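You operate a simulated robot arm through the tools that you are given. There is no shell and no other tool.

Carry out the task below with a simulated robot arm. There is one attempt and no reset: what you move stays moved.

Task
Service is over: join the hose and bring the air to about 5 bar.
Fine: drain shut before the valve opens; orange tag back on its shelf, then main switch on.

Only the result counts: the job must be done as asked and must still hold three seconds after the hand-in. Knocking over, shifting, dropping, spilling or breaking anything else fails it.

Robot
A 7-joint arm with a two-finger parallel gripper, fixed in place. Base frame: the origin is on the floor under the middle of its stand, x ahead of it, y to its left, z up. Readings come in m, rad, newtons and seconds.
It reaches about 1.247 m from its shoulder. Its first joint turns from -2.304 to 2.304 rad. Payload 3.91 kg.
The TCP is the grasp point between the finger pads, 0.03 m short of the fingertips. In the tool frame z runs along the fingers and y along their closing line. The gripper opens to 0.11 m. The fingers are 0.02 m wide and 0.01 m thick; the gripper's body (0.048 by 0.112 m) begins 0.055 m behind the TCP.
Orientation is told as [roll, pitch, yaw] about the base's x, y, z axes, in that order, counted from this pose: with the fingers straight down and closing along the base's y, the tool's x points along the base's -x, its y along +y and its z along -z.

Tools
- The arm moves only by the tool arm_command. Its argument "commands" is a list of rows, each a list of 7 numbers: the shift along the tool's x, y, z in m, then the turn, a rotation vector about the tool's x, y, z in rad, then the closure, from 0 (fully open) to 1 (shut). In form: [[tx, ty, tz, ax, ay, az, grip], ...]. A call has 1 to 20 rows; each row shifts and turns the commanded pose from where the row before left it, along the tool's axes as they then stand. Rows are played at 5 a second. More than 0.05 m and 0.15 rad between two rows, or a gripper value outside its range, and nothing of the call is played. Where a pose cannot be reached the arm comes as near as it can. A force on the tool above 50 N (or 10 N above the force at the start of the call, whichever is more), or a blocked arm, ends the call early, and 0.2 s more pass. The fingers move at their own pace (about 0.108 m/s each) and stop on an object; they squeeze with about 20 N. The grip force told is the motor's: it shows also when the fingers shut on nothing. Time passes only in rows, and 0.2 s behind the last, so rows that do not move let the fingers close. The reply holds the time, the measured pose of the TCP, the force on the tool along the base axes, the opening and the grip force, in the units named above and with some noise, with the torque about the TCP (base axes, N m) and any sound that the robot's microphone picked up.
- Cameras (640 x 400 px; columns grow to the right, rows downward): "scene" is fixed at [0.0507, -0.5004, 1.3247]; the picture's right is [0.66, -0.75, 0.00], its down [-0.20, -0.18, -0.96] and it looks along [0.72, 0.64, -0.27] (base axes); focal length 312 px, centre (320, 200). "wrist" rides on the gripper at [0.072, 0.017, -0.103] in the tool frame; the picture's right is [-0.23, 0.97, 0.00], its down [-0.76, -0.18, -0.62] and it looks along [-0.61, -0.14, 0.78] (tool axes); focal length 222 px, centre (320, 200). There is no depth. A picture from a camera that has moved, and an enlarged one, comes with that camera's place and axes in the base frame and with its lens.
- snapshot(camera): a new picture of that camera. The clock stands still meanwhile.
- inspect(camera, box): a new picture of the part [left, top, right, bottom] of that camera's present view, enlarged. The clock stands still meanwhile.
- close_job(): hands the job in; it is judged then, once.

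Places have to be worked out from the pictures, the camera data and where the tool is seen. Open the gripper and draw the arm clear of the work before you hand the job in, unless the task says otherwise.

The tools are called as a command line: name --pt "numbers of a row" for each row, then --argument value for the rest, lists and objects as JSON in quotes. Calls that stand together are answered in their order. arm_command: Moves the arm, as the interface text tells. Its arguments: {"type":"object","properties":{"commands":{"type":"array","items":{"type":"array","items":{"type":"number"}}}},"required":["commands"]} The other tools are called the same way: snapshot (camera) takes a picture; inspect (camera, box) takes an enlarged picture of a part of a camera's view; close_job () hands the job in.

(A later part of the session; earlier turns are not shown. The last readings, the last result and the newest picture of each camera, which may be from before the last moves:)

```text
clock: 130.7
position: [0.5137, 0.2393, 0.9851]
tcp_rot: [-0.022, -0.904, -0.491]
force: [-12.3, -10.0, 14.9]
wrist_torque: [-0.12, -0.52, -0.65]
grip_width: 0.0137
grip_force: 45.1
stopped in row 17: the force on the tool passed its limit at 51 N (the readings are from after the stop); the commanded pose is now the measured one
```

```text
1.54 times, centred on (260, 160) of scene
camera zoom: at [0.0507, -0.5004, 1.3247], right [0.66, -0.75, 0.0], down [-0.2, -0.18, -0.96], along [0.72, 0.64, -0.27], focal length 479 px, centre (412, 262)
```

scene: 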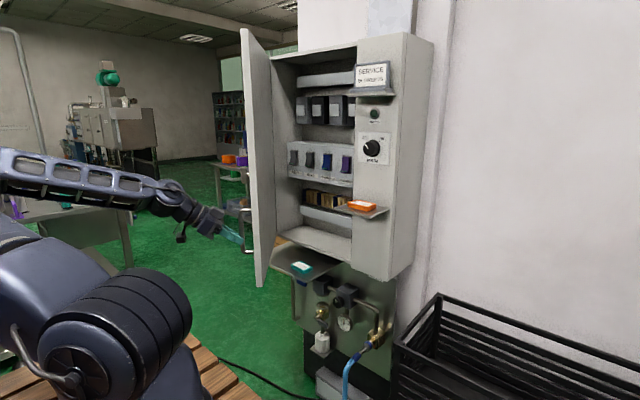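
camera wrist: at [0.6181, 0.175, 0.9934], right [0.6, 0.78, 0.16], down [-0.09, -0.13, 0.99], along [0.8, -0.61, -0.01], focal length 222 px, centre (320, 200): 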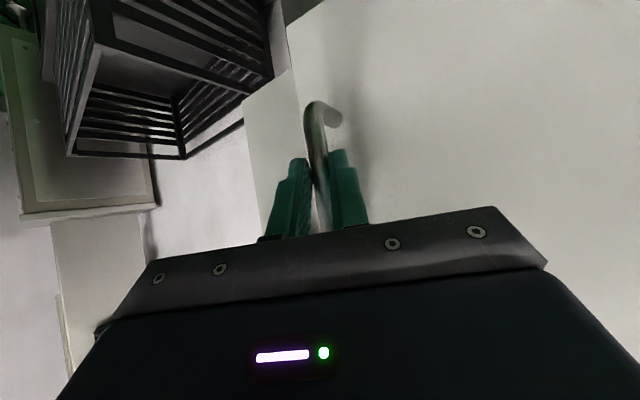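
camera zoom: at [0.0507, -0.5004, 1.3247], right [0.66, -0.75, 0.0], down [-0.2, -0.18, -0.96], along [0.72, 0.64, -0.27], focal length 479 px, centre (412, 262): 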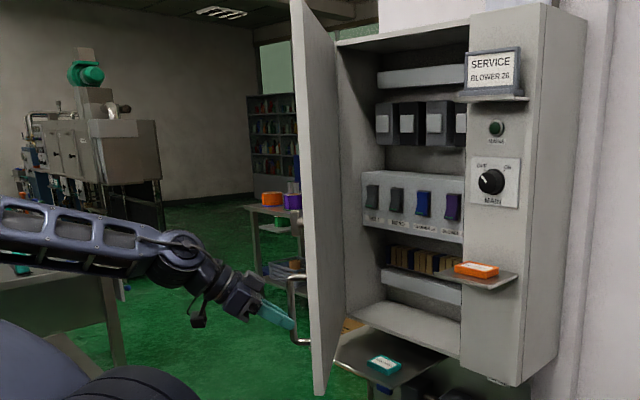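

Inside are only breakers (BELT, HEAD, BLOWER…, all alike), contactors, fuses and a bare floor – no tag shelf, nothing on the inside of the door. So the tag's own shelf must be the wide shelf below, where the other tag (CHECKED) lies; the little one by the switch is where it hung during service. I now swing the door shut again along the same arc.

arm_command --pt "-0.00518 -0.00384 0.00652 0 0 0 1" --pt "-0.00524 -0.00363 0.0066 0 0 0 1" --pt "-0.00529 -0.00342 0.00667 0 0 0 1" --pt "-0.00535 -0.00321 0.00673 0 0 0 1" --pt "-0.00539 -0.00299 0.00679 0 0 0 1" --pt "-0.00543 -0.00277 0.00685 0 0 0 1" --pt "-0.00548 -0.00255 0.0069 0 0 0 1" --pt "-0.00551 -0.00233 0.00695 0 0 0 1" --pt "-0.00555 -0.00211 0.00699 0 0 0 1" --pt "-0.00558 -0.00189 0.00703 0 0 0 1" --pt "-0.0056 -0.00166 0.00707 0 0 0 1" --pt "-0.00563 -0.00143 0.00709 0 0 0 1" --pt "-0.00565 -0.00121 0.00712 0 0 0 1" --pt "-0.00567 -0.00098 0.00714 0 0 0 1" --pt "-0.00568 -0.00075 0.00716 0 0 0 1" --pt "-0.00569 -0.00052 0.00717 0 0 0 1" --pt "-0.0057 -0.00029 0.00718 0 0 0 1" --pt "-0.0057 -6e-05 0.00718 0 0 0 1"

```text
clock: 134.5
position: [0.6363, 0.1322, 0.9862]
tcp_rot: [-0.022, -0.906, -0.489]
force: [-3.3, -5.8, 2.1]
wrist_torque: [0.73, -0.17, -0.15]
grip_width: 0.0139
grip_force: 44.7
```

Smooth. I continue toward closed.

arm_command --pt "-0.0057 0.00017 0.00718 0 0 0 1" --pt "-0.0057 0.0004 0.00717 0 0 0 1" --pt "-0.00569 0.00062 0.00717 0 0 0 1" --pt "-0.00568 0.00085 0.00715 0 0 0 1" --pt "-0.00567 0.00108 0.00713 0 0 0 1" --pt "-0.00565 0.00131 0.00711 0 0 0 1" --pt "-0.00562 0.00154 0.00708 0 0 0 1" --pt "-0.0056 0.00176 0.00705 0 0 0 1" --pt "-0.00557 0.00198 0.00702 0 0 0 1" --pt "-0.00553 0.00221 0.00697 0 0 0 1" --pt "-0.0055 0.00243 0.00693 0 0 0 1" --pt "-0.00546 0.00265 0.00688 0 0 0 1"

inspect --camera "scene" --box '[300, 150, 400, 280]'

```text
clock: 137.1
position: [0.74, 0.0938, 0.9853]
tcp_rot: [-0.027, -0.902, -0.485]
force: [2.5, 12.8, -21.8]
wrist_torque: [1.11, 0.14, 0.34]
grip_width: 0.0138
grip_force: 45.1
```

```text
3.08 times, centred on (350, 215) of scene
camera zoom: at [0.0507, -0.5004, 1.3247], right [0.66, -0.75, 0.0], down [-0.2, -0.18, -0.96], along [0.72, 0.64, -0.27], focal length 959 px, centre (228, 154)
```

zoom: 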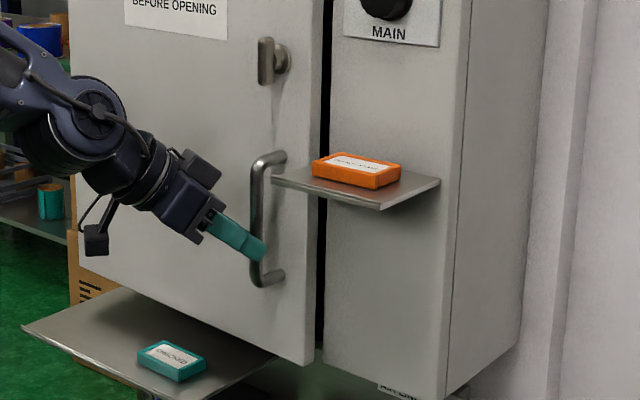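

Nearly shut. The last bit, gently.

arm_command --pt "-0.00542 0.00287 0.00682 0 0 0 1" --pt "-0.00537 0.00309 0.00677 0 0 0 1"

inspect --camera "scene" --box '[300, 150, 400, 280]'

```text
clock: 137.7
position: [0.7579, 0.0905, 0.9858]
tcp_rot: [-0.024, -0.905, -0.487]
force: [2.7, 11.8, -18.4]
wrist_torque: [1.09, 0.11, 0.29]
grip_width: 0.0138
grip_force: 45.0
```

```text
3.08 times, centred on (350, 215) of scene
camera zoom: at [0.0507, -0.5004, 1.3247], right [0.66, -0.75, 0.0], down [-0.2, -0.18, -0.96], along [0.72, 0.64, -0.27], focal length 959 px, centre (228, 154)
```

zoom: 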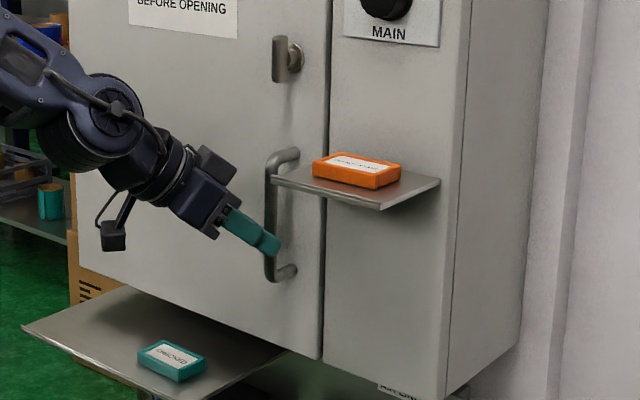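

arm_command --pt "-0.0035 0.002 0.0045 0 0 0 1" --pt "-0.0025 0.0015 0.0032 0 0 0 1"

inspect --camera "scene" --box '[330, 150, 390, 280]'

```text
clock: 138.3
position: [0.7645, 0.0904, 0.9845]
tcp_rot: [-0.021, -0.901, -0.488]
force: [-26.1, 6.4, 22.4]
wrist_torque: [0.56, -0.38, -0.21]
grip_width: 0.0139
grip_force: 44.6
stopped in row 2: the force on the tool passed its limit at 52 N (the readings are from after the stop); the commanded pose is now the measured one
```

```text
3.08 times, centred on (360, 215) of scene
camera zoom: at [0.0507, -0.5004, 1.3247], right [0.66, -0.75, 0.0], down [-0.2, -0.18, -0.96], along [0.72, 0.64, -0.27], focal length 959 px, centre (197, 154)
```

zoom: 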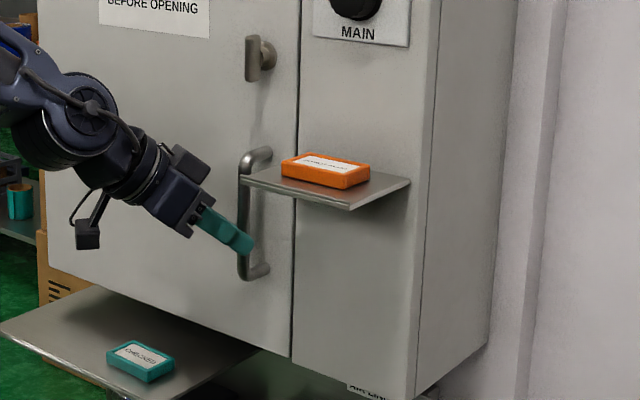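

The door is shut. I release the handle, back away, and bring the closed fingers to the left side of the T-bar's upper end to turn it back to horizontal.

arm_command --pt "0 0 0 0 0 0 0.7" --pt "0 0 0 0 0 0 0.6" --pt "0 0 -0.035 0 0 0 0.6" --pt "0 0 -0.035 0 0 0 0.6" --pt "0 0.005 0 -0.0955 0 -0.0758 1" --pt "0 0.005 0 -0.0955 0 -0.0758 1" --pt "0 0.005 0 -0.0955 0 -0.0758 1" --pt "0 0.005 0 -0.0955 0 -0.0758 1" --pt "0 0 0 0 -0.15 0 1" --pt "0 0 0 0 -0.15 0 1" --pt "0 0 0 0 -0.15 0 1" --pt "0 0 0 0 -0.15 0 1" --pt "0 0 0 0 0 0 1"

snapshot --camera "wrist"

snapshot --camera "scene"

```text
clock: 141.1
position: [0.7227, 0.1364, 1.0274]
tcp_rot: [-0.181, -1.495, 0.163]
force: [-0.1, 0.1, 1.0]
wrist_torque: [-0.02, 0.02, -0.01]
grip_width: 0.0
grip_force: 19.5
```

```text
taken
camera wrist: at [0.6162, 0.1544, 0.963], right [0.04, 0.98, 0.21], down [-0.57, -0.16, 0.81], along [0.82, -0.15, 0.55], focal length 222 px, centre (320, 200)
```

wrist: 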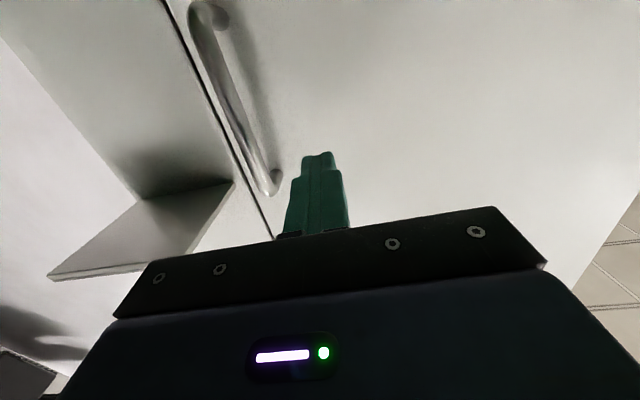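

```text
taken
```

scene: 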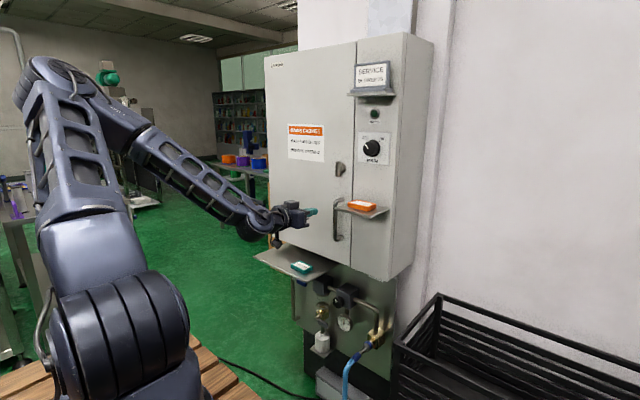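

The door stays shut. I raise the prong to the T-bar's height, on its left side.

arm_command --pt "-0.0372 -0.0076 -0.0028 0 0 0 1" --pt "-0.0372 -0.0076 -0.0028 0 0 0 1" --pt "-0.0372 -0.0076 -0.0028 0 0 0 1" --pt "-0.0372 -0.0076 -0.0028 0 0 0 1" --pt "0 0 0 0 0 0 1"

snapshot --camera "wrist"

inspect --camera "scene" --box '[310, 150, 370, 200]'

```text
clock: 142.3
position: [0.7235, 0.1093, 1.177]
tcp_rot: [-0.178, -1.491, 0.159]
force: [0.1, 0.1, 0.4]
wrist_torque: [0.01, -0.03, -0.02]
grip_width: 0.0002
grip_force: 20.8
```

```text
taken
camera wrist: at [0.616, 0.1273, 1.1133], right [0.04, 0.98, 0.21], down [-0.57, -0.16, 0.81], along [0.82, -0.15, 0.55], focal length 222 px, centre (320, 200)
```

wrist: 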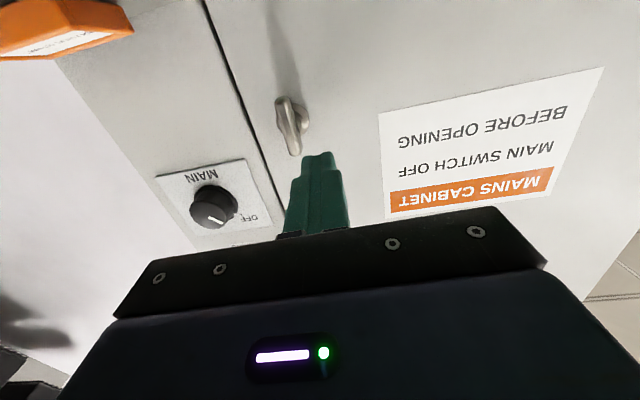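

```text
8.00 times, centred on (340, 175) of scene
camera zoom: at [0.0507, -0.5004, 1.3247], right [0.66, -0.75, 0.0], down [-0.2, -0.18, -0.96], along [0.72, 0.64, -0.27], focal length 2493 px, centre (160, 400)
```

zoom: 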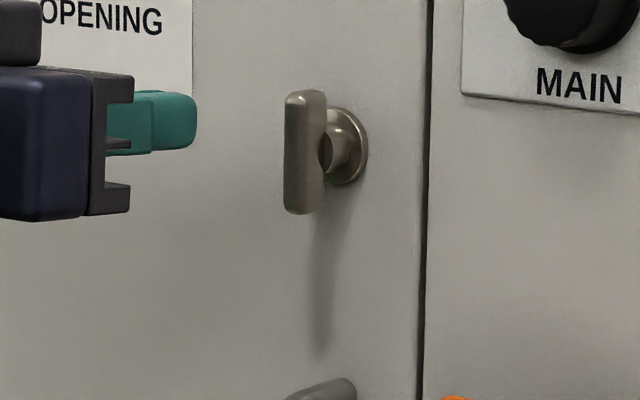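

The T-bar is upright as I left it. I move in beside it and push its upper end to the right and down.

arm_command --pt "-0.0018 0 0.0233 0 0 0 1" --pt "-0.0018 0 0.0233 0 0 0 1" --pt "0 0 0 0 0 0 1"

arm_command --pt "0 -0.006 0 0 0 0 1" --pt "0 -0.006 0 0 0 0 1" --pt "-0.0015 -0.005 0 0 0 0 1"

inspect --camera "scene" --box '[310, 150, 370, 200]'

```text
clock: 143.1
position: [0.7707, 0.1067, 1.1797]
tcp_rot: [-0.181, -1.491, 0.162]
force: [-0.8, 0.3, -0.3]
wrist_torque: [0.03, -0.01, 0.04]
grip_width: 0.0
grip_force: 20.0
```

```text
clock: 143.9
position: [0.7704, 0.0902, 1.1787]
tcp_rot: [-0.176, -1.493, 0.156]
force: [-0.9, -0.2, 3.4]
wrist_torque: [-0.05, -0.08, -0.04]
grip_width: 0.0002
grip_force: 19.8
```

```text
8.00 times, centred on (340, 175) of scene
camera zoom: at [0.0507, -0.5004, 1.3247], right [0.66, -0.75, 0.0], down [-0.2, -0.18, -0.96], along [0.72, 0.64, -0.27], focal length 2493 px, centre (160, 400)
```

zoom: 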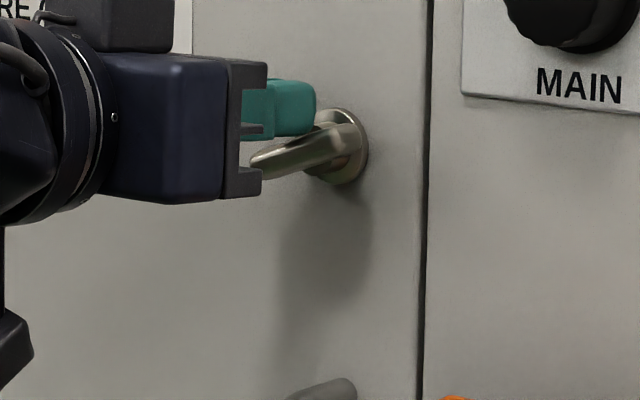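

It turns back well. I finish the motion to horizontal.

arm_command --pt "-0.0012 -0.0063 0 0 0 0 1" --pt "-0.0012 -0.0063 0 0 0 0 1" --pt "0.0026 -0.0054 0 0 0 0 1" --pt "0.0039 -0.0046 0 0 0 0 1" --pt "0.003 -0.001 0 0 0 0 1"

inspect --camera "scene" --box '[310, 150, 370, 200]'

```text
clock: 145.1
position: [0.7717, 0.0699, 1.1785]
tcp_rot: [-0.158, -1.503, 0.143]
force: [-1.6, 2.2, 9.0]
wrist_torque: [0.04, -0.31, -0.04]
grip_width: 0.0002
grip_force: 19.9
stopped in row 5: the force on the tool passed its limit at 56 N (the readings are from after the stop); the commanded pose is now the measured one
```

```text
8.00 times, centred on (340, 175) of scene
camera zoom: at [0.0507, -0.5004, 1.3247], right [0.66, -0.75, 0.0], down [-0.2, -0.18, -0.96], along [0.72, 0.64, -0.27], focal length 2493 px, centre (160, 400)
```

zoom: 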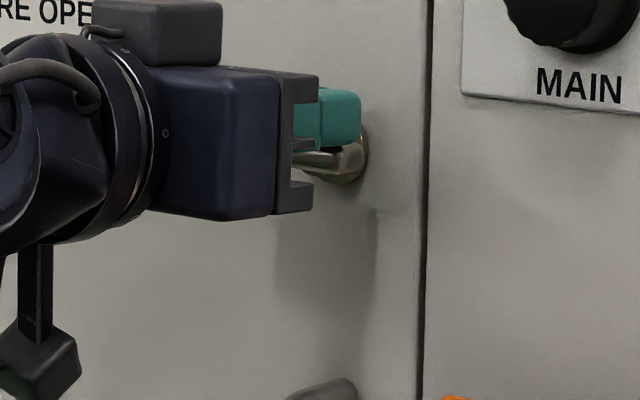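

It hit its stop at horizontal. I lift off and withdraw to verify that the latch and door are as they were.

arm_command --pt "-0.006 0 0 0 0 0 1" --pt "0 0 -0.03 0 0 0 1" --pt "0 0 -0.03 0 0 0 1" --pt "0 0.04 -0.01 0 0.1 0 1" --pt "0 0.04 0 0 0.1 0 1" --pt "0 0.03 0 0 0 0 1" --pt "0 0 0 0 0 0 1"

snapshot --camera "scene"

inspect --camera "scene" --box '[320, 150, 360, 190]'

inspect --camera "scene" --box '[330, 150, 390, 280]'

```text
clock: 146.7
position: [0.703, 0.1808, 1.1879]
tcp_rot: [-0.042, -1.306, 0.027]
force: [-0.1, 0.1, -1.0]
wrist_torque: [-0.03, 0.03, -0.01]
grip_width: 0.0
grip_force: 20.1
```

```text
taken
```

scene: 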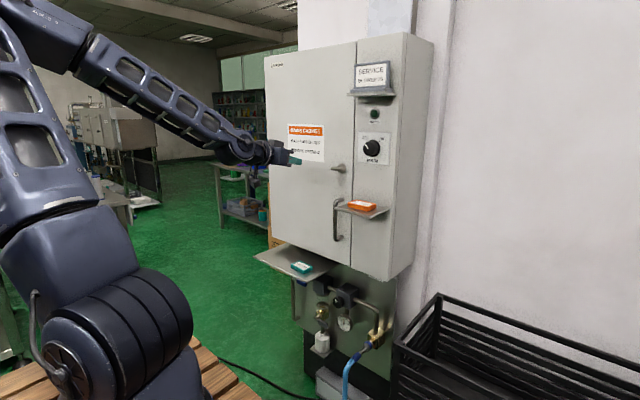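

```text
10.00 times, centred on (340, 170) of scene
camera zoom: at [0.0507, -0.5004, 1.3247], right [0.66, -0.75, 0.0], down [-0.2, -0.18, -0.96], along [0.72, 0.64, -0.27], focal length 3116 px, centre (120, 500)
```

zoom: 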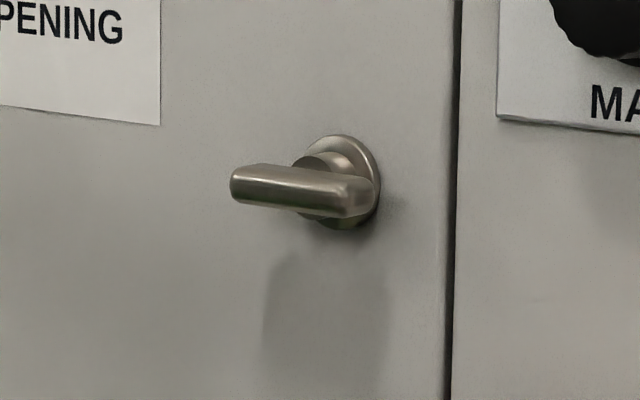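

```text
3.08 times, centred on (360, 215) of scene
camera zoom: at [0.0507, -0.5004, 1.3247], right [0.66, -0.75, 0.0], down [-0.2, -0.18, -0.96], along [0.72, 0.64, -0.27], focal length 959 px, centre (197, 154)
```

zoom: 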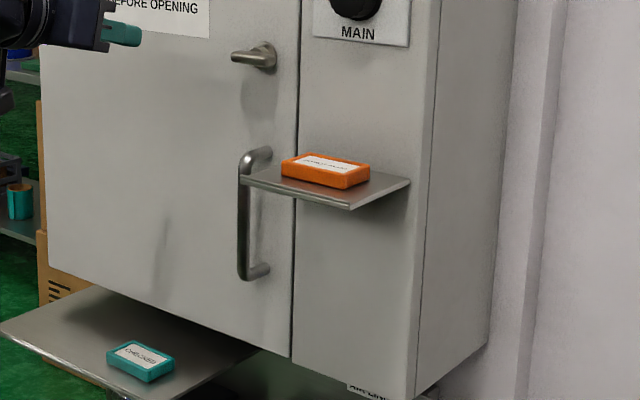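

Latch and door are exactly as before. Now the orange tag: I move over in front of it with open fingers, hand nearly level (pitch -1.2).

arm_command --pt "0 -0.02 0 0 0.1 0 0.5" --pt "0 -0.0343 0 0 0 0 0" --pt "0 -0.0343 0 0 0 0 0" --pt "0.008 -0.0343 0.003 0 0 0 0" --pt "0.012 -0.0343 0.005 0 0 0 0" --pt "0.012 -0.0343 0.005 0 0 0 0" --pt "0.012 -0.014 0.005 0 0 0 0" --pt "0 0 0 0 0 0 0"

snapshot --camera "wrist"

inspect --camera "scene" --box '[320, 170, 400, 230]'

```text
clock: 148.5
position: [0.6996, -0.0255, 1.1423]
tcp_rot: [-0.033, -1.205, 0.018]
force: [0.0, 0.6, 0.4]
wrist_torque: [-0.03, -0.01, 0.0]
grip_width: 0.1098
grip_force: 0.0
```

```text
taken
camera wrist: at [0.5792, -0.0086, 1.1106], right [0.1, 0.98, 0.2], down [-0.31, -0.16, 0.94], along [0.95, -0.15, 0.29], focal length 222 px, centre (320, 200)
```

wrist: 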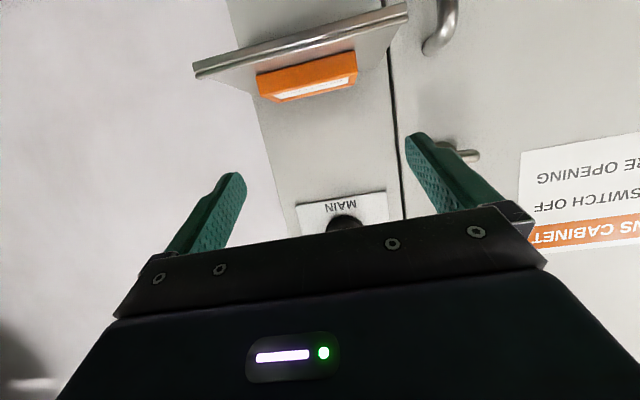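

```text
6.67 times, centred on (360, 200) of scene
camera zoom: at [0.0507, -0.5004, 1.3247], right [0.66, -0.75, 0.0], down [-0.2, -0.18, -0.96], along [0.72, 0.64, -0.27], focal length 2077 px, centre (53, 200)
```

zoom: 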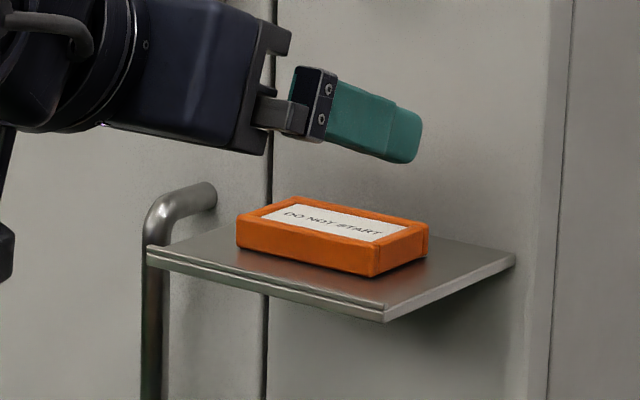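

The tag is right below and ahead. I enlarge the wrist view to measure it.

inspect --camera "wrist" --box '[190, 0, 410, 130]'

```text
2.91 times, centred on (300, 65) of wrist
camera zoom: at [0.5792, -0.0086, 1.1106], right [0.1, 0.98, 0.2], down [-0.31, -0.16, 0.94], along [0.95, -0.15, 0.29], focal length 646 px, centre (378, 593)
```

zoom: 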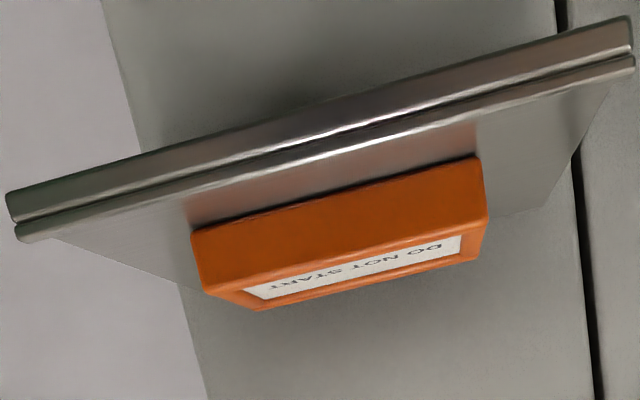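

The tag measures about 68 x 41 x 13 mm, centred at (0.7615, -0.0265), top at z 1.078. I level the hand (pitch -1.45, no roll), match the tag's slight yaw, and come down in front of it.

arm_command --pt "0.01 0 0 -0.0176 -0.1225 0.011 0" --pt "0.01 0 0 -0.0176 -0.1225 0.011 0" --pt "0.01 -0.001 0 0 0 0 0" --pt "0.01 0 0 0 0 0 0" --pt "0 0 0 0 0 0 0"

snapshot --camera "wrist"

inspect --camera "scene" --box '[320, 170, 400, 230]'

```text
clock: 149.7
position: [0.7157, -0.0246, 1.1088]
tcp_rot: [0.148, -1.449, -0.133]
force: [-0.1, -0.2, 0.7]
wrist_torque: [-0.02, -0.01, 0.0]
grip_width: 0.1102
grip_force: 0.0
out of reach, approached as far as the arm can: row 2, 3
```

```text
taken
camera wrist: at [0.6054, -0.0084, 1.0496], right [0.01, 0.97, 0.24], down [-0.52, -0.2, 0.83], along [0.85, -0.14, 0.5], focal length 222 px, centre (320, 200)
```

wrist: 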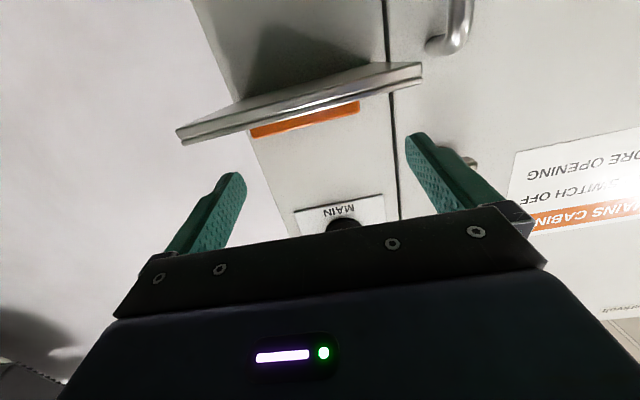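

```text
6.67 times, centred on (360, 200) of scene
camera zoom: at [0.0507, -0.5004, 1.3247], right [0.66, -0.75, 0.0], down [-0.2, -0.18, -0.96], along [0.72, 0.64, -0.27], focal length 2077 px, centre (53, 200)
```

zoom: 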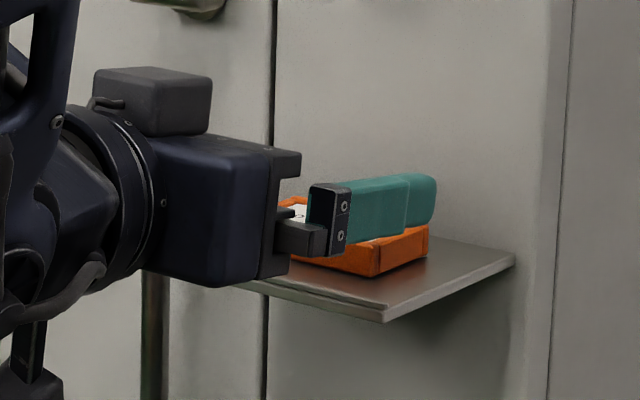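

The fingers already straddle the tag from above. I lower to its height and move in.

arm_command --pt "0.012 -0.001 0.0015 0 0 0 0" --pt "0.012 -0.001 0.0015 0 0 0 0" --pt "0 0 0 0 0 0 0"

inspect --camera "scene" --box '[320, 170, 400, 230]'

snapshot --camera "wrist"

```text
clock: 150.5
position: [0.7209, -0.025, 1.0851]
tcp_rot: [0.151, -1.447, -0.135]
force: [-0.1, 0.0, 0.4]
wrist_torque: [-0.01, 0.0, -0.03]
grip_width: 0.1098
grip_force: 0.1
out of reach, approached as far as the arm can: row 1
```

```text
6.67 times, centred on (360, 200) of scene
camera zoom: at [0.0507, -0.5004, 1.3247], right [0.66, -0.75, 0.0], down [-0.2, -0.18, -0.96], along [0.72, 0.64, -0.27], focal length 2077 px, centre (53, 200)
```

zoom: 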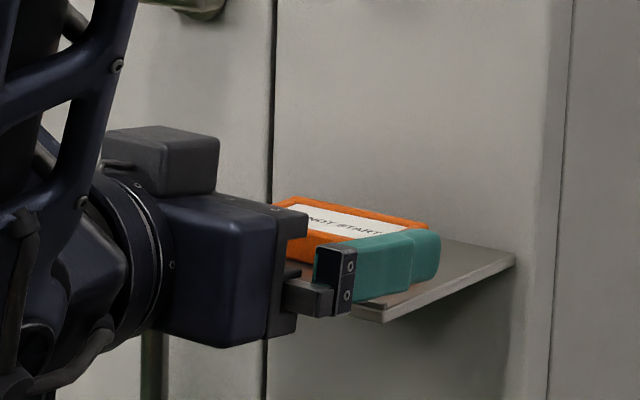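

```text
taken
camera wrist: at [0.6102, -0.009, 1.0256], right [0.01, 0.97, 0.24], down [-0.52, -0.2, 0.83], along [0.85, -0.14, 0.5], focal length 222 px, centre (320, 200)
```

wrist: 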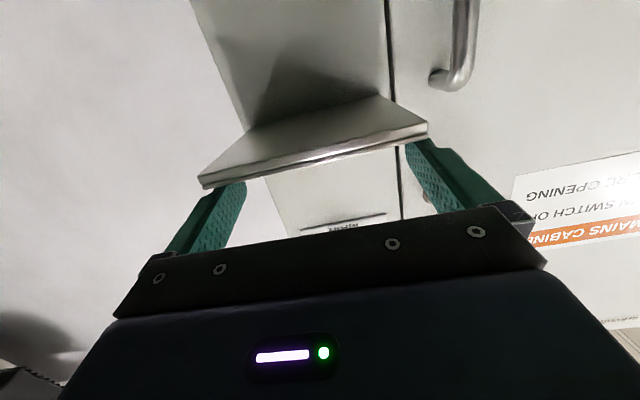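

The fingers are just above the shelf on either side of the tag. I move in 3.4 cm and close.

arm_command --pt "-0.001 -0.0005 0.017 0 0 0 0" --pt "-0.001 -0.0005 0.017 0 0 0 0" --pt "0 0 0 0 0 0 0"

inspect --camera "scene" --box '[320, 170, 400, 230]'

```text
clock: 151.3
position: [0.7538, -0.0251, 1.0816]
tcp_rot: [0.151, -1.447, -0.137]
force: [0.5, 0.2, 0.3]
wrist_torque: [0.0, -0.02, 0.0]
grip_width: 0.11
grip_force: 0.0
```

```text
6.67 times, centred on (360, 200) of scene
camera zoom: at [0.0507, -0.5004, 1.3247], right [0.66, -0.75, 0.0], down [-0.2, -0.18, -0.96], along [0.72, 0.64, -0.27], focal length 2077 px, centre (53, 200)
```

zoom: 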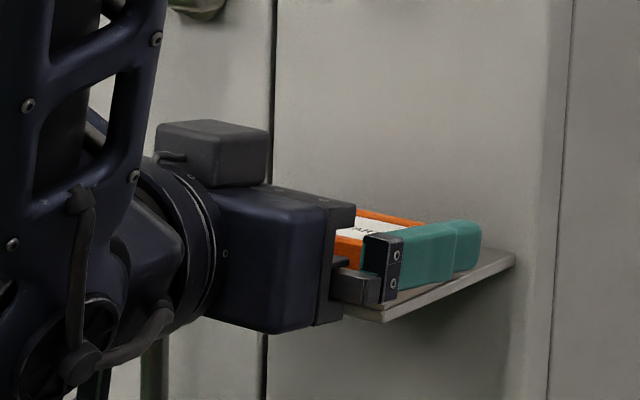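

I close on the tag's sides.

arm_command --pt "0 0 0 0 0 0 0.3" --pt "0 0 0 0 0 0 0.5" --pt "0 0 0 0 0 0 0.5" --pt "0 0 0 0 0 0 0.5"

inspect --camera "scene" --box '[320, 170, 400, 230]'

snapshot --camera "wrist"

```text
clock: 152.3
position: [0.7531, -0.025, 1.082]
tcp_rot: [0.152, -1.446, -0.134]
force: [-0.4, 0.3, 0.0]
wrist_torque: [-0.01, 0.0, 0.01]
grip_width: 0.0699
grip_force: 19.7
```

```text
6.67 times, centred on (360, 200) of scene
camera zoom: at [0.0507, -0.5004, 1.3247], right [0.66, -0.75, 0.0], down [-0.2, -0.18, -0.96], along [0.72, 0.64, -0.27], focal length 2077 px, centre (53, 200)
```

zoom: 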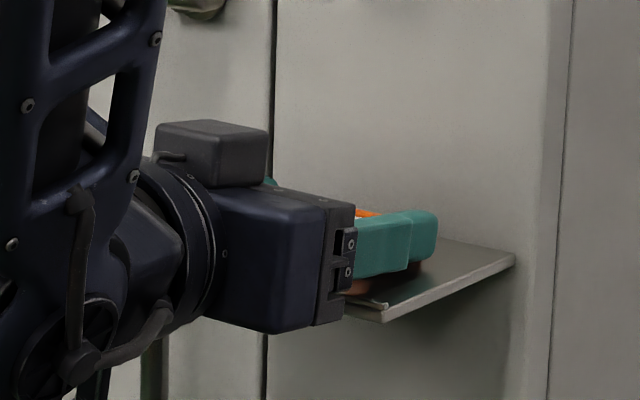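

```text
taken
camera wrist: at [0.6421, -0.0088, 1.0225], right [0.01, 0.97, 0.24], down [-0.52, -0.2, 0.83], along [0.85, -0.14, 0.5], focal length 222 px, centre (320, 200)
```

wrist: 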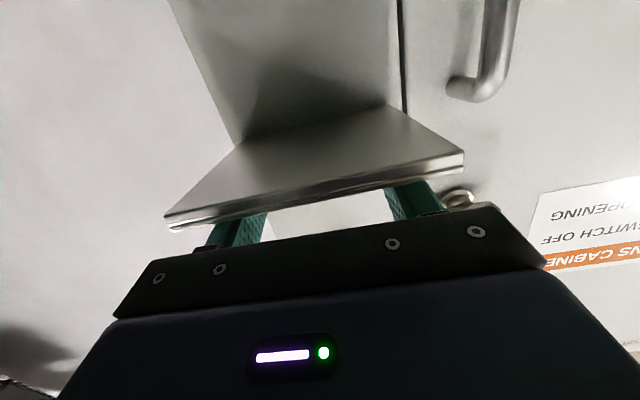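

Gripped at 70 mm with 20 N. I lift it 3 cm and check.

arm_command --pt "-0.01 0 -0.0012 0 0 0 0.5" --pt "-0.01 0 -0.0012 0 0 0 0.5" --pt "-0.01 0 -0.0012 0 0 0 0.5" --pt "0 0 0 0 0 0 0.5"

inspect --camera "scene" --box '[320, 160, 400, 230]'

snapshot --camera "wrist"

```text
clock: 153.3
position: [0.7509, -0.0261, 1.1121]
tcp_rot: [0.156, -1.447, -0.138]
force: [0.4, -0.6, -0.1]
wrist_torque: [0.01, 0.01, 0.01]
grip_width: 0.0694
grip_force: 19.8
```

```text
5.71 times, centred on (360, 195) of scene
camera zoom: at [0.0507, -0.5004, 1.3247], right [0.66, -0.75, 0.0], down [-0.2, -0.18, -0.96], along [0.72, 0.64, -0.27], focal length 1780 px, centre (91, 229)
```

zoom: 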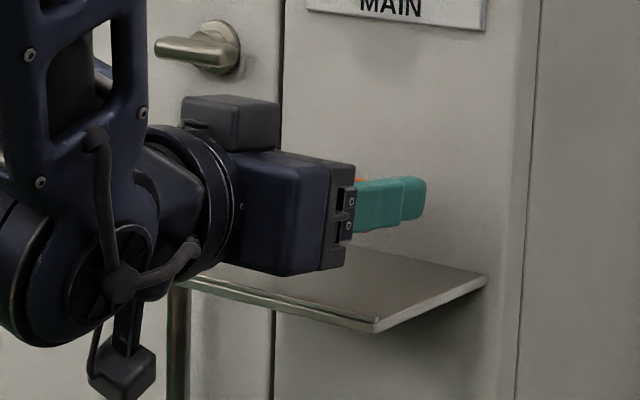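

```text
taken
camera wrist: at [0.6416, -0.0103, 1.0535], right [0.01, 0.97, 0.24], down [-0.52, -0.2, 0.83], along [0.85, -0.14, 0.5], focal length 222 px, centre (320, 200)
```

wrist: 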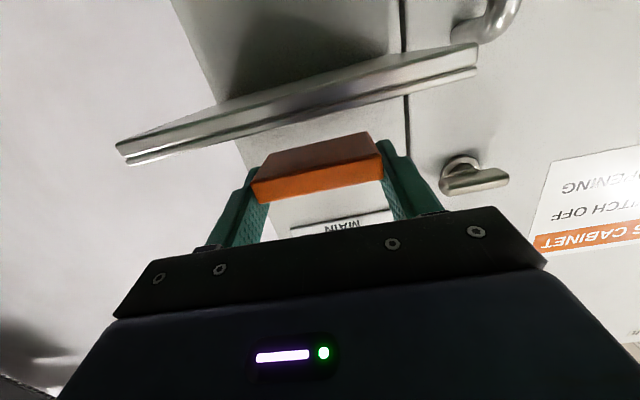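

The tag is held level and secure. I carry it to the left, passing between latch and handle level, then out in front of the door.

arm_command --pt "-0.0005 0.028 -0.008 0 0 0 0.5" --pt "-0.0005 0.028 -0.008 0 0 0 0.5" --pt "0.0023 0.03 -0.0085 0 0 0 0.5" --pt "0.0023 0.03 -0.0085 0 0 0 0.5" --pt "0.0023 0.03 -0.0085 0 0 0 0.5" --pt "0.0023 0.03 -0.0085 0 0 0 0.5" --pt "0 0 0 0 0 0 0.5"

snapshot --camera "wrist"

snapshot --camera "scene"

```text
clock: 154.9
position: [0.6975, 0.1492, 1.1158]
tcp_rot: [0.151, -1.447, -0.136]
force: [0.0, -0.6, 0.3]
wrist_torque: [0.02, 0.01, 0.0]
grip_width: 0.0695
grip_force: 20.0
```

```text
taken
camera wrist: at [0.586, 0.1644, 1.0557], right [0.01, 0.97, 0.24], down [-0.52, -0.2, 0.83], along [0.85, -0.14, 0.5], focal length 222 px, centre (320, 200)
```

wrist: 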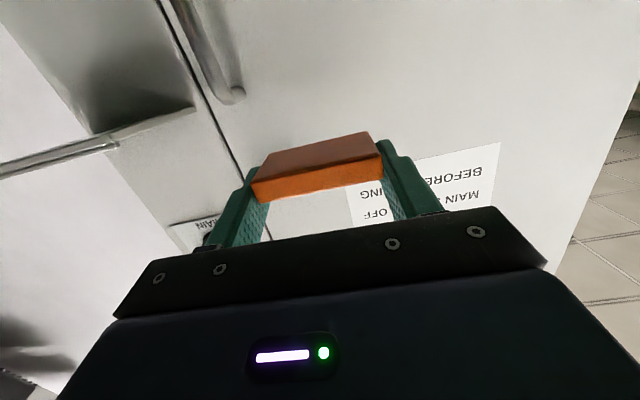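

```text
taken
```

scene: 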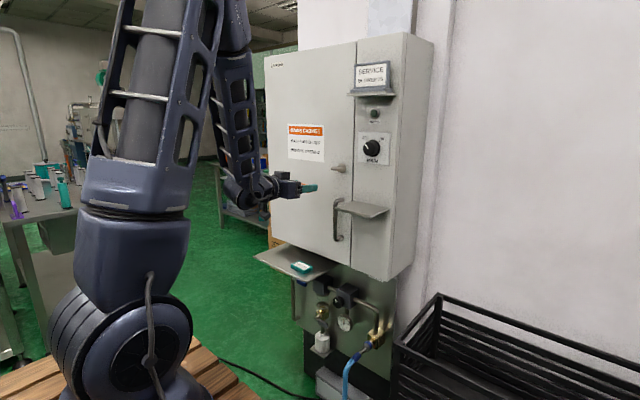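

The tag is well held and everything is clear. I go on left and down in front of the door toward the wide shelf.

arm_command --pt "0.0129 0.03 -0.0065 0 0 0 0.5" --pt "0.0129 0.03 -0.0065 0 0 0 0.5" --pt "0.0129 0.03 -0.0065 0 0 0 0.5" --pt "0.0129 0.03 -0.0065 0 0 0 0.5" --pt "0.0129 0.03 -0.0065 0 0 0 0.5" --pt "0.0302 0.008 -0.0003 0 0 0 0.5" --pt "0.0302 0.008 -0.0003 0 0 0 0.5" --pt "0.0302 0.008 -0.0003 0 0 0 0.5" --pt "0.0302 0.008 -0.0003 0 0 0 0.5" --pt "0.0302 0.008 -0.0003 0 0 0 0.5" --pt "0 0 0 0 0 0 0.5"

snapshot --camera "wrist"

snapshot --camera "scene"

```text
clock: 157.3
position: [0.6357, 0.3408, 0.9087]
tcp_rot: [0.152, -1.447, -0.137]
force: [0.5, 0.9, -0.5]
wrist_torque: [-0.03, 0.0, 0.05]
grip_width: 0.0694
grip_force: 20.1
```

```text
taken
camera wrist: at [0.5243, 0.3578, 0.8492], right [0.01, 0.97, 0.24], down [-0.52, -0.2, 0.83], along [0.85, -0.14, 0.5], focal length 222 px, centre (320, 200)
```

wrist: 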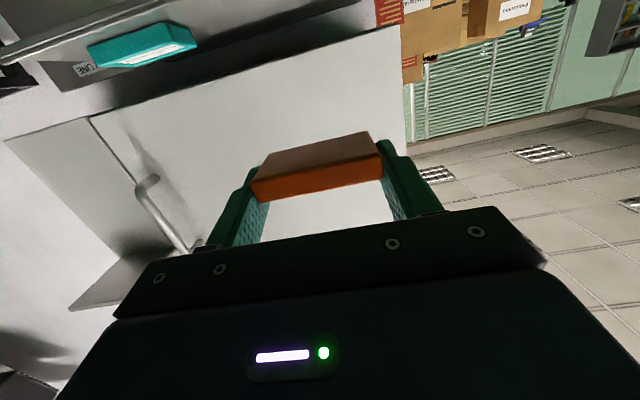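

```text
taken
```

scene: 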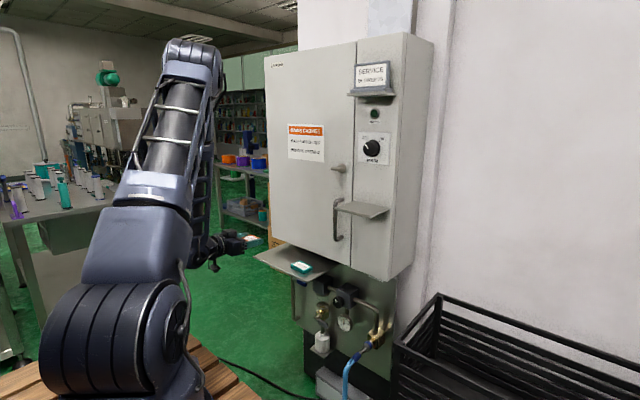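

Holding well. I measure the wide shelf's height from here before approaching it.

inspect --camera "wrist" --box '[0, 0, 240, 150]'

inspect --camera "scene" --box '[180, 220, 320, 290]'

```text
2.67 times, centred on (120, 75) of wrist
camera zoom: at [0.5243, 0.3578, 0.8492], right [0.01, 0.97, 0.24], down [-0.52, -0.2, 0.83], along [0.85, -0.14, 0.5], focal length 592 px, centre (853, 533)
```

zoom: 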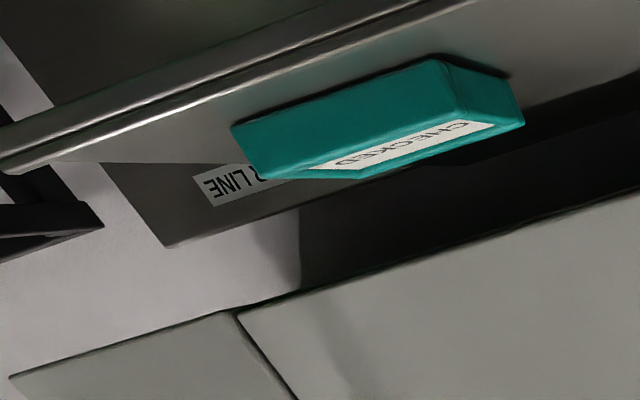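

```text
4.57 times, centred on (250, 255) of scene
camera zoom: at [0.0507, -0.5004, 1.3247], right [0.66, -0.75, 0.0], down [-0.2, -0.18, -0.96], along [0.72, 0.64, -0.27], focal length 1424 px, centre (640, -51)
```

zoom: 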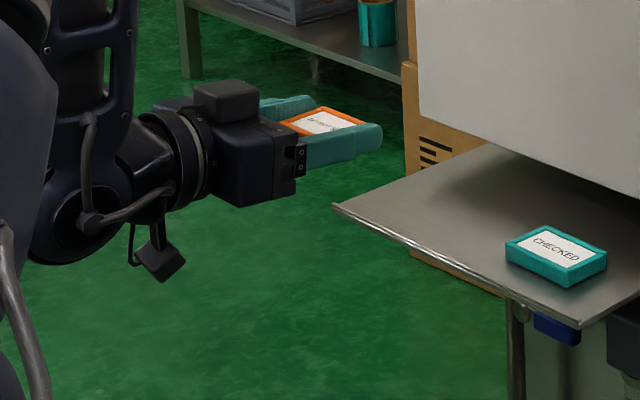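

The teal tag's top is at z 0.802, so the shelf surface is about 0.789. I bring the tag over the shelf's left part (y about 0.345), still 4 cm above it.

arm_command --pt "0.0167 0.001 0.0387 0 0 0 0.5" --pt "0.0167 0.001 0.0387 0 0 0 0.5" --pt "0.0167 0.001 0.0387 0 0 0 0.5" --pt "0 0 0 0 0 0 0.5"

snapshot --camera "wrist"

inspect --camera "scene" --box '[220, 220, 340, 290]'

```text
clock: 158.3
position: [0.7454, 0.3484, 0.8465]
tcp_rot: [0.152, -1.447, -0.137]
force: [0.9, 0.7, 0.2]
wrist_torque: [-0.01, 0.0, -0.03]
grip_width: 0.0693
grip_force: 20.0
```

```text
taken
camera wrist: at [0.6358, 0.3644, 0.787], right [0.01, 0.97, 0.24], down [-0.52, -0.2, 0.83], along [0.85, -0.14, 0.5], focal length 222 px, centre (320, 200)
```

wrist: 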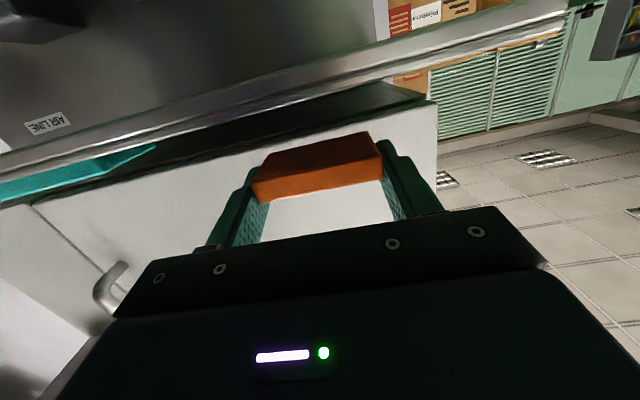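

```text
5.33 times, centred on (280, 255) of scene
camera zoom: at [0.0507, -0.5004, 1.3247], right [0.66, -0.75, 0.0], down [-0.2, -0.18, -0.96], along [0.72, 0.64, -0.27], focal length 1662 px, centre (533, -93)
```

zoom: 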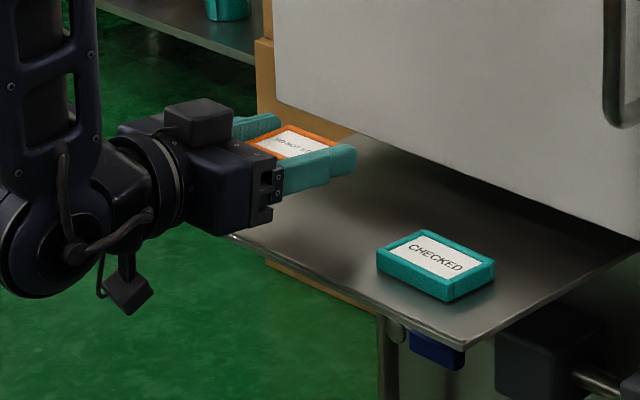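

Clear of the teal tag and the door. I lower it toward the shelf.

arm_command --pt "0.012 0 0.0015 0 0 0 0.5" --pt "0.012 0 0.0015 0 0 0 0.5" --pt "0.008 0 0.001 0 0 0 0.5" --pt "0 0 0 0 0 0 0.5"

inspect --camera "scene" --box '[240, 225, 320, 285]'

snapshot --camera "wrist"

```text
clock: 159.3
position: [0.7458, 0.3491, 0.8125]
tcp_rot: [0.148, -1.446, -0.134]
force: [-0.6, -0.6, -0.8]
wrist_torque: [0.01, -0.05, -0.03]
grip_width: 0.0692
grip_force: 19.7
```

```text
6.67 times, centred on (280, 255) of scene
camera zoom: at [0.0507, -0.5004, 1.3247], right [0.66, -0.75, 0.0], down [-0.2, -0.18, -0.96], along [0.72, 0.64, -0.27], focal length 2077 px, centre (587, -167)
```

zoom: 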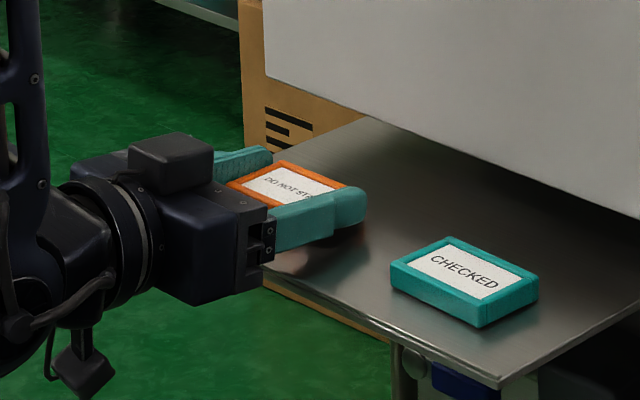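

```text
taken
camera wrist: at [0.6354, 0.3647, 0.7526], right [0.01, 0.97, 0.24], down [-0.52, -0.2, 0.83], along [0.85, -0.14, 0.5], focal length 222 px, centre (320, 200)
```

wrist: 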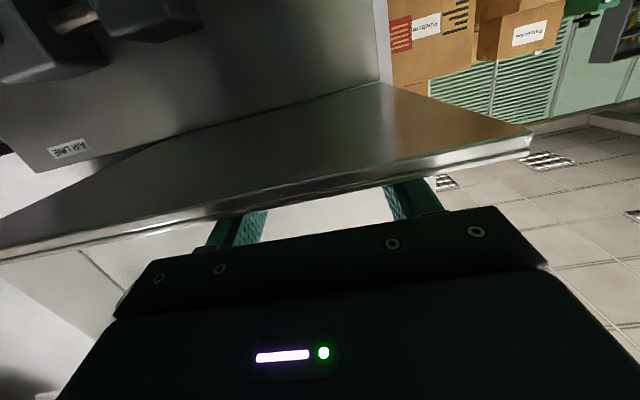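

About 6 mm above the shelf. I lower in small steps until contact shows.

arm_command --pt "0.003 0 0.0003 0 0 0 0.5" --pt "0 0 0 0 0 0 0.5"

arm_command --pt "0.002 0 0.0002 0 0 0 0.5" --pt "0 0 0 0 0 0 0.5"

arm_command --pt "0.0015 0 0.0002 0 0 0 0.5" --pt "0 0 0 0 0 0 0.5"

```text
clock: 159.9
position: [0.745, 0.3476, 0.8095]
tcp_rot: [0.149, -1.447, -0.133]
force: [-0.8, 1.2, 0.2]
wrist_torque: [0.01, -0.02, 0.04]
grip_width: 0.0694
grip_force: 20.5
```

```text
clock: 160.5
position: [0.7454, 0.3476, 0.8087]
tcp_rot: [0.162, -1.45, -0.146]
force: [2.3, -1.4, 20.0]
wrist_torque: [-0.14, -0.24, -0.04]
grip_width: 0.0694
grip_force: 20.5
```

```text
clock: 161.1
position: [0.7448, 0.3494, 0.8062]
tcp_rot: [0.157, -1.447, -0.144]
force: [2.1, -4.8, 27.6]
wrist_torque: [-0.71, -0.44, -0.09]
grip_width: 0.0696
grip_force: 20.1
```

The tag is on the shelf. I relieve the pressure slightly and open the fingers.

arm_command --pt "-0.0015 0 0 0 0 0 0.5" --pt "0 0 0 0 0 0 0.35" --pt "0 0 0 0 0 0 0.2" --pt "0 0 0 0 0 0 0"

inspect --camera "scene" --box '[240, 225, 320, 285]'

```text
clock: 162.1
position: [0.7432, 0.3488, 0.8071]
tcp_rot: [0.148, -1.446, -0.131]
force: [-10.1, 10.3, 13.9]
wrist_torque: [-0.65, -0.27, -0.24]
grip_width: 0.1047
grip_force: 0.0
```

```text
6.67 times, centred on (280, 255) of scene
camera zoom: at [0.0507, -0.5004, 1.3247], right [0.66, -0.75, 0.0], down [-0.2, -0.18, -0.96], along [0.72, 0.64, -0.27], focal length 2077 px, centre (587, -167)
```

zoom: 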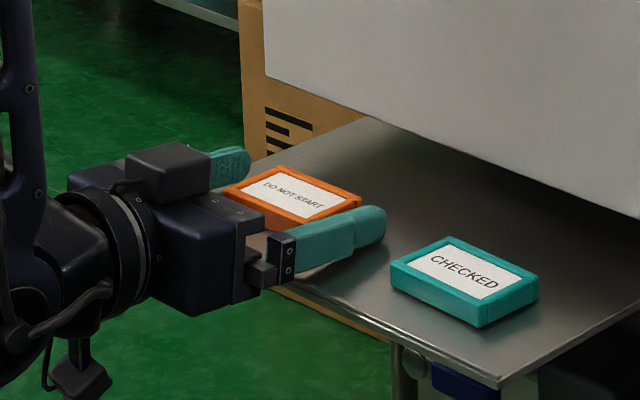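

The tag lies flat on the shelf, fingers open. A finger rests lightly on the shelf, so I lift straight up first, then withdraw.

arm_command --pt "-0.006 0 -0.0007 0 0 0 0" --pt "-0.012 0 -0.0015 0 0 0 0" --pt "-0.012 0 -0.0015 0 0 0 0" --pt "0 0 -0.03 0 0 0 0" --pt "0 0 -0.04 0 0 0 0" --pt "0 0 -0.03 0 0 0 0" --pt "0 0 0 0 0 0 0"

inspect --camera "scene" --box '[240, 225, 320, 285]'

snapshot --camera "wrist"

```text
clock: 163.7
position: [0.6449, 0.3475, 0.848]
tcp_rot: [0.152, -1.447, -0.137]
force: [-0.3, 0.7, 0.9]
wrist_torque: [-0.03, 0.0, 0.01]
grip_width: 0.1102
grip_force: 0.0
```

```text
6.67 times, centred on (280, 255) of scene
camera zoom: at [0.0507, -0.5004, 1.3247], right [0.66, -0.75, 0.0], down [-0.2, -0.18, -0.96], along [0.72, 0.64, -0.27], focal length 2077 px, centre (587, -167)
```

zoom: 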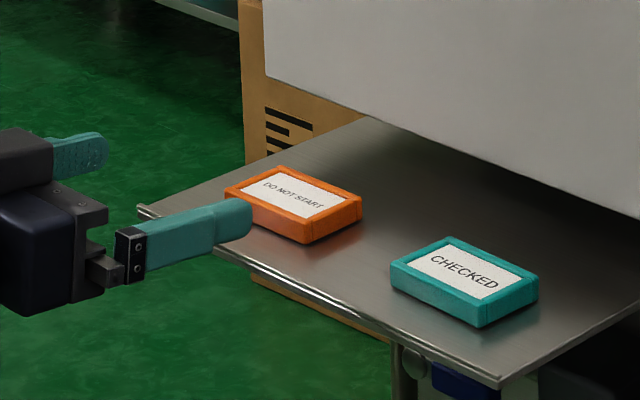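

```text
taken
camera wrist: at [0.5344, 0.3621, 0.7891], right [0.01, 0.97, 0.24], down [-0.52, -0.2, 0.83], along [0.85, -0.14, 0.5], focal length 222 px, centre (320, 200)
```

wrist: 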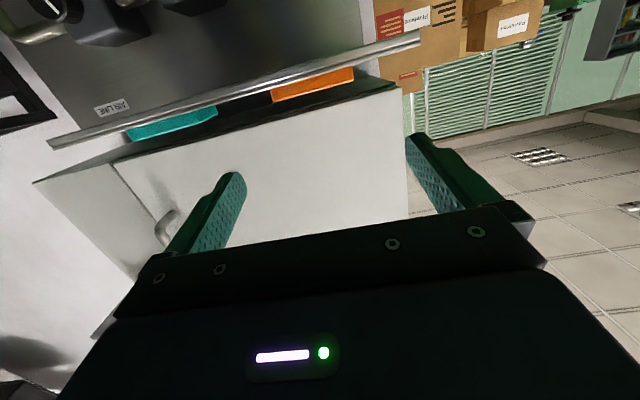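

The orange tag now lies flat on its shelf beside the teal one, which has not moved. Now the main switch: I go up and right, in front of the switch knob.

arm_command --pt "-0.0337 -0.0157 -0.0019 0 0 0 0" --pt "-0.0337 -0.0157 -0.0019 0 0 0 0" --pt "-0.0337 -0.0157 -0.0019 0 0 0 0" --pt "-0.0337 -0.0157 -0.0019 0 0 0 0" --pt "-0.0337 -0.0157 -0.0019 0 0 0 0" --pt "-0.0337 -0.0157 -0.0019 0 0 0 0" --pt "-0.0265 -0.0282 0.0007 0 0 0 0" --pt "-0.0265 -0.0282 0.0007 0 0 0 0" --pt "-0.0265 -0.0282 0.0007 0 0 0 0" --pt "-0.0265 -0.0282 0.0007 0 0 0 0" --pt "-0.0265 -0.0282 0.0007 0 0 0 0" --pt "-0.0265 -0.0282 0.0007 0 0 0 0" --pt "-0.0265 -0.0282 0.0007 0 0 0 0" --pt "-0.0009 -0.027 0.003 0 0 0 0" --pt "-0.0009 -0.027 0.003 0 0 0 0" --pt "-0.0009 -0.027 0.003 0 0 0 0" --pt "0 0 0 0 0 0 0"

snapshot --camera "wrist"

snapshot --camera "scene"

```text
clock: 167.3
position: [0.7025, -0.0334, 1.2302]
tcp_rot: [0.149, -1.448, -0.13]
force: [-0.2, -0.6, 0.9]
wrist_torque: [0.05, -0.01, 0.01]
grip_width: 0.1099
grip_force: 0.1
```

```text
taken
camera wrist: at [0.5911, -0.0171, 1.1698], right [0.01, 0.97, 0.24], down [-0.52, -0.2, 0.83], along [0.85, -0.14, 0.5], focal length 222 px, centre (320, 200)
```

wrist: 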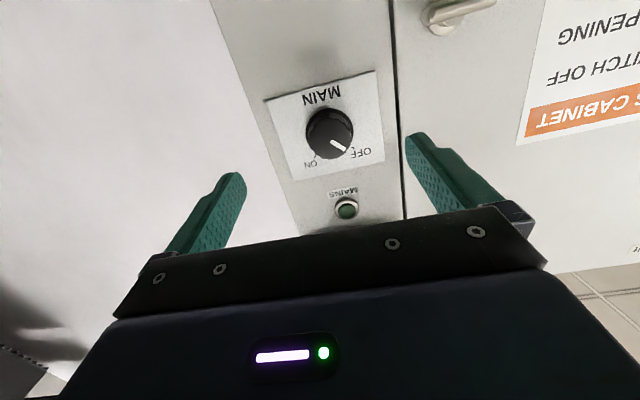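

```text
taken
```

scene: 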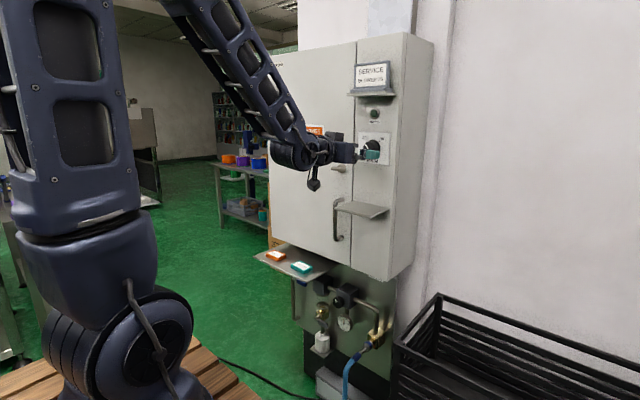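

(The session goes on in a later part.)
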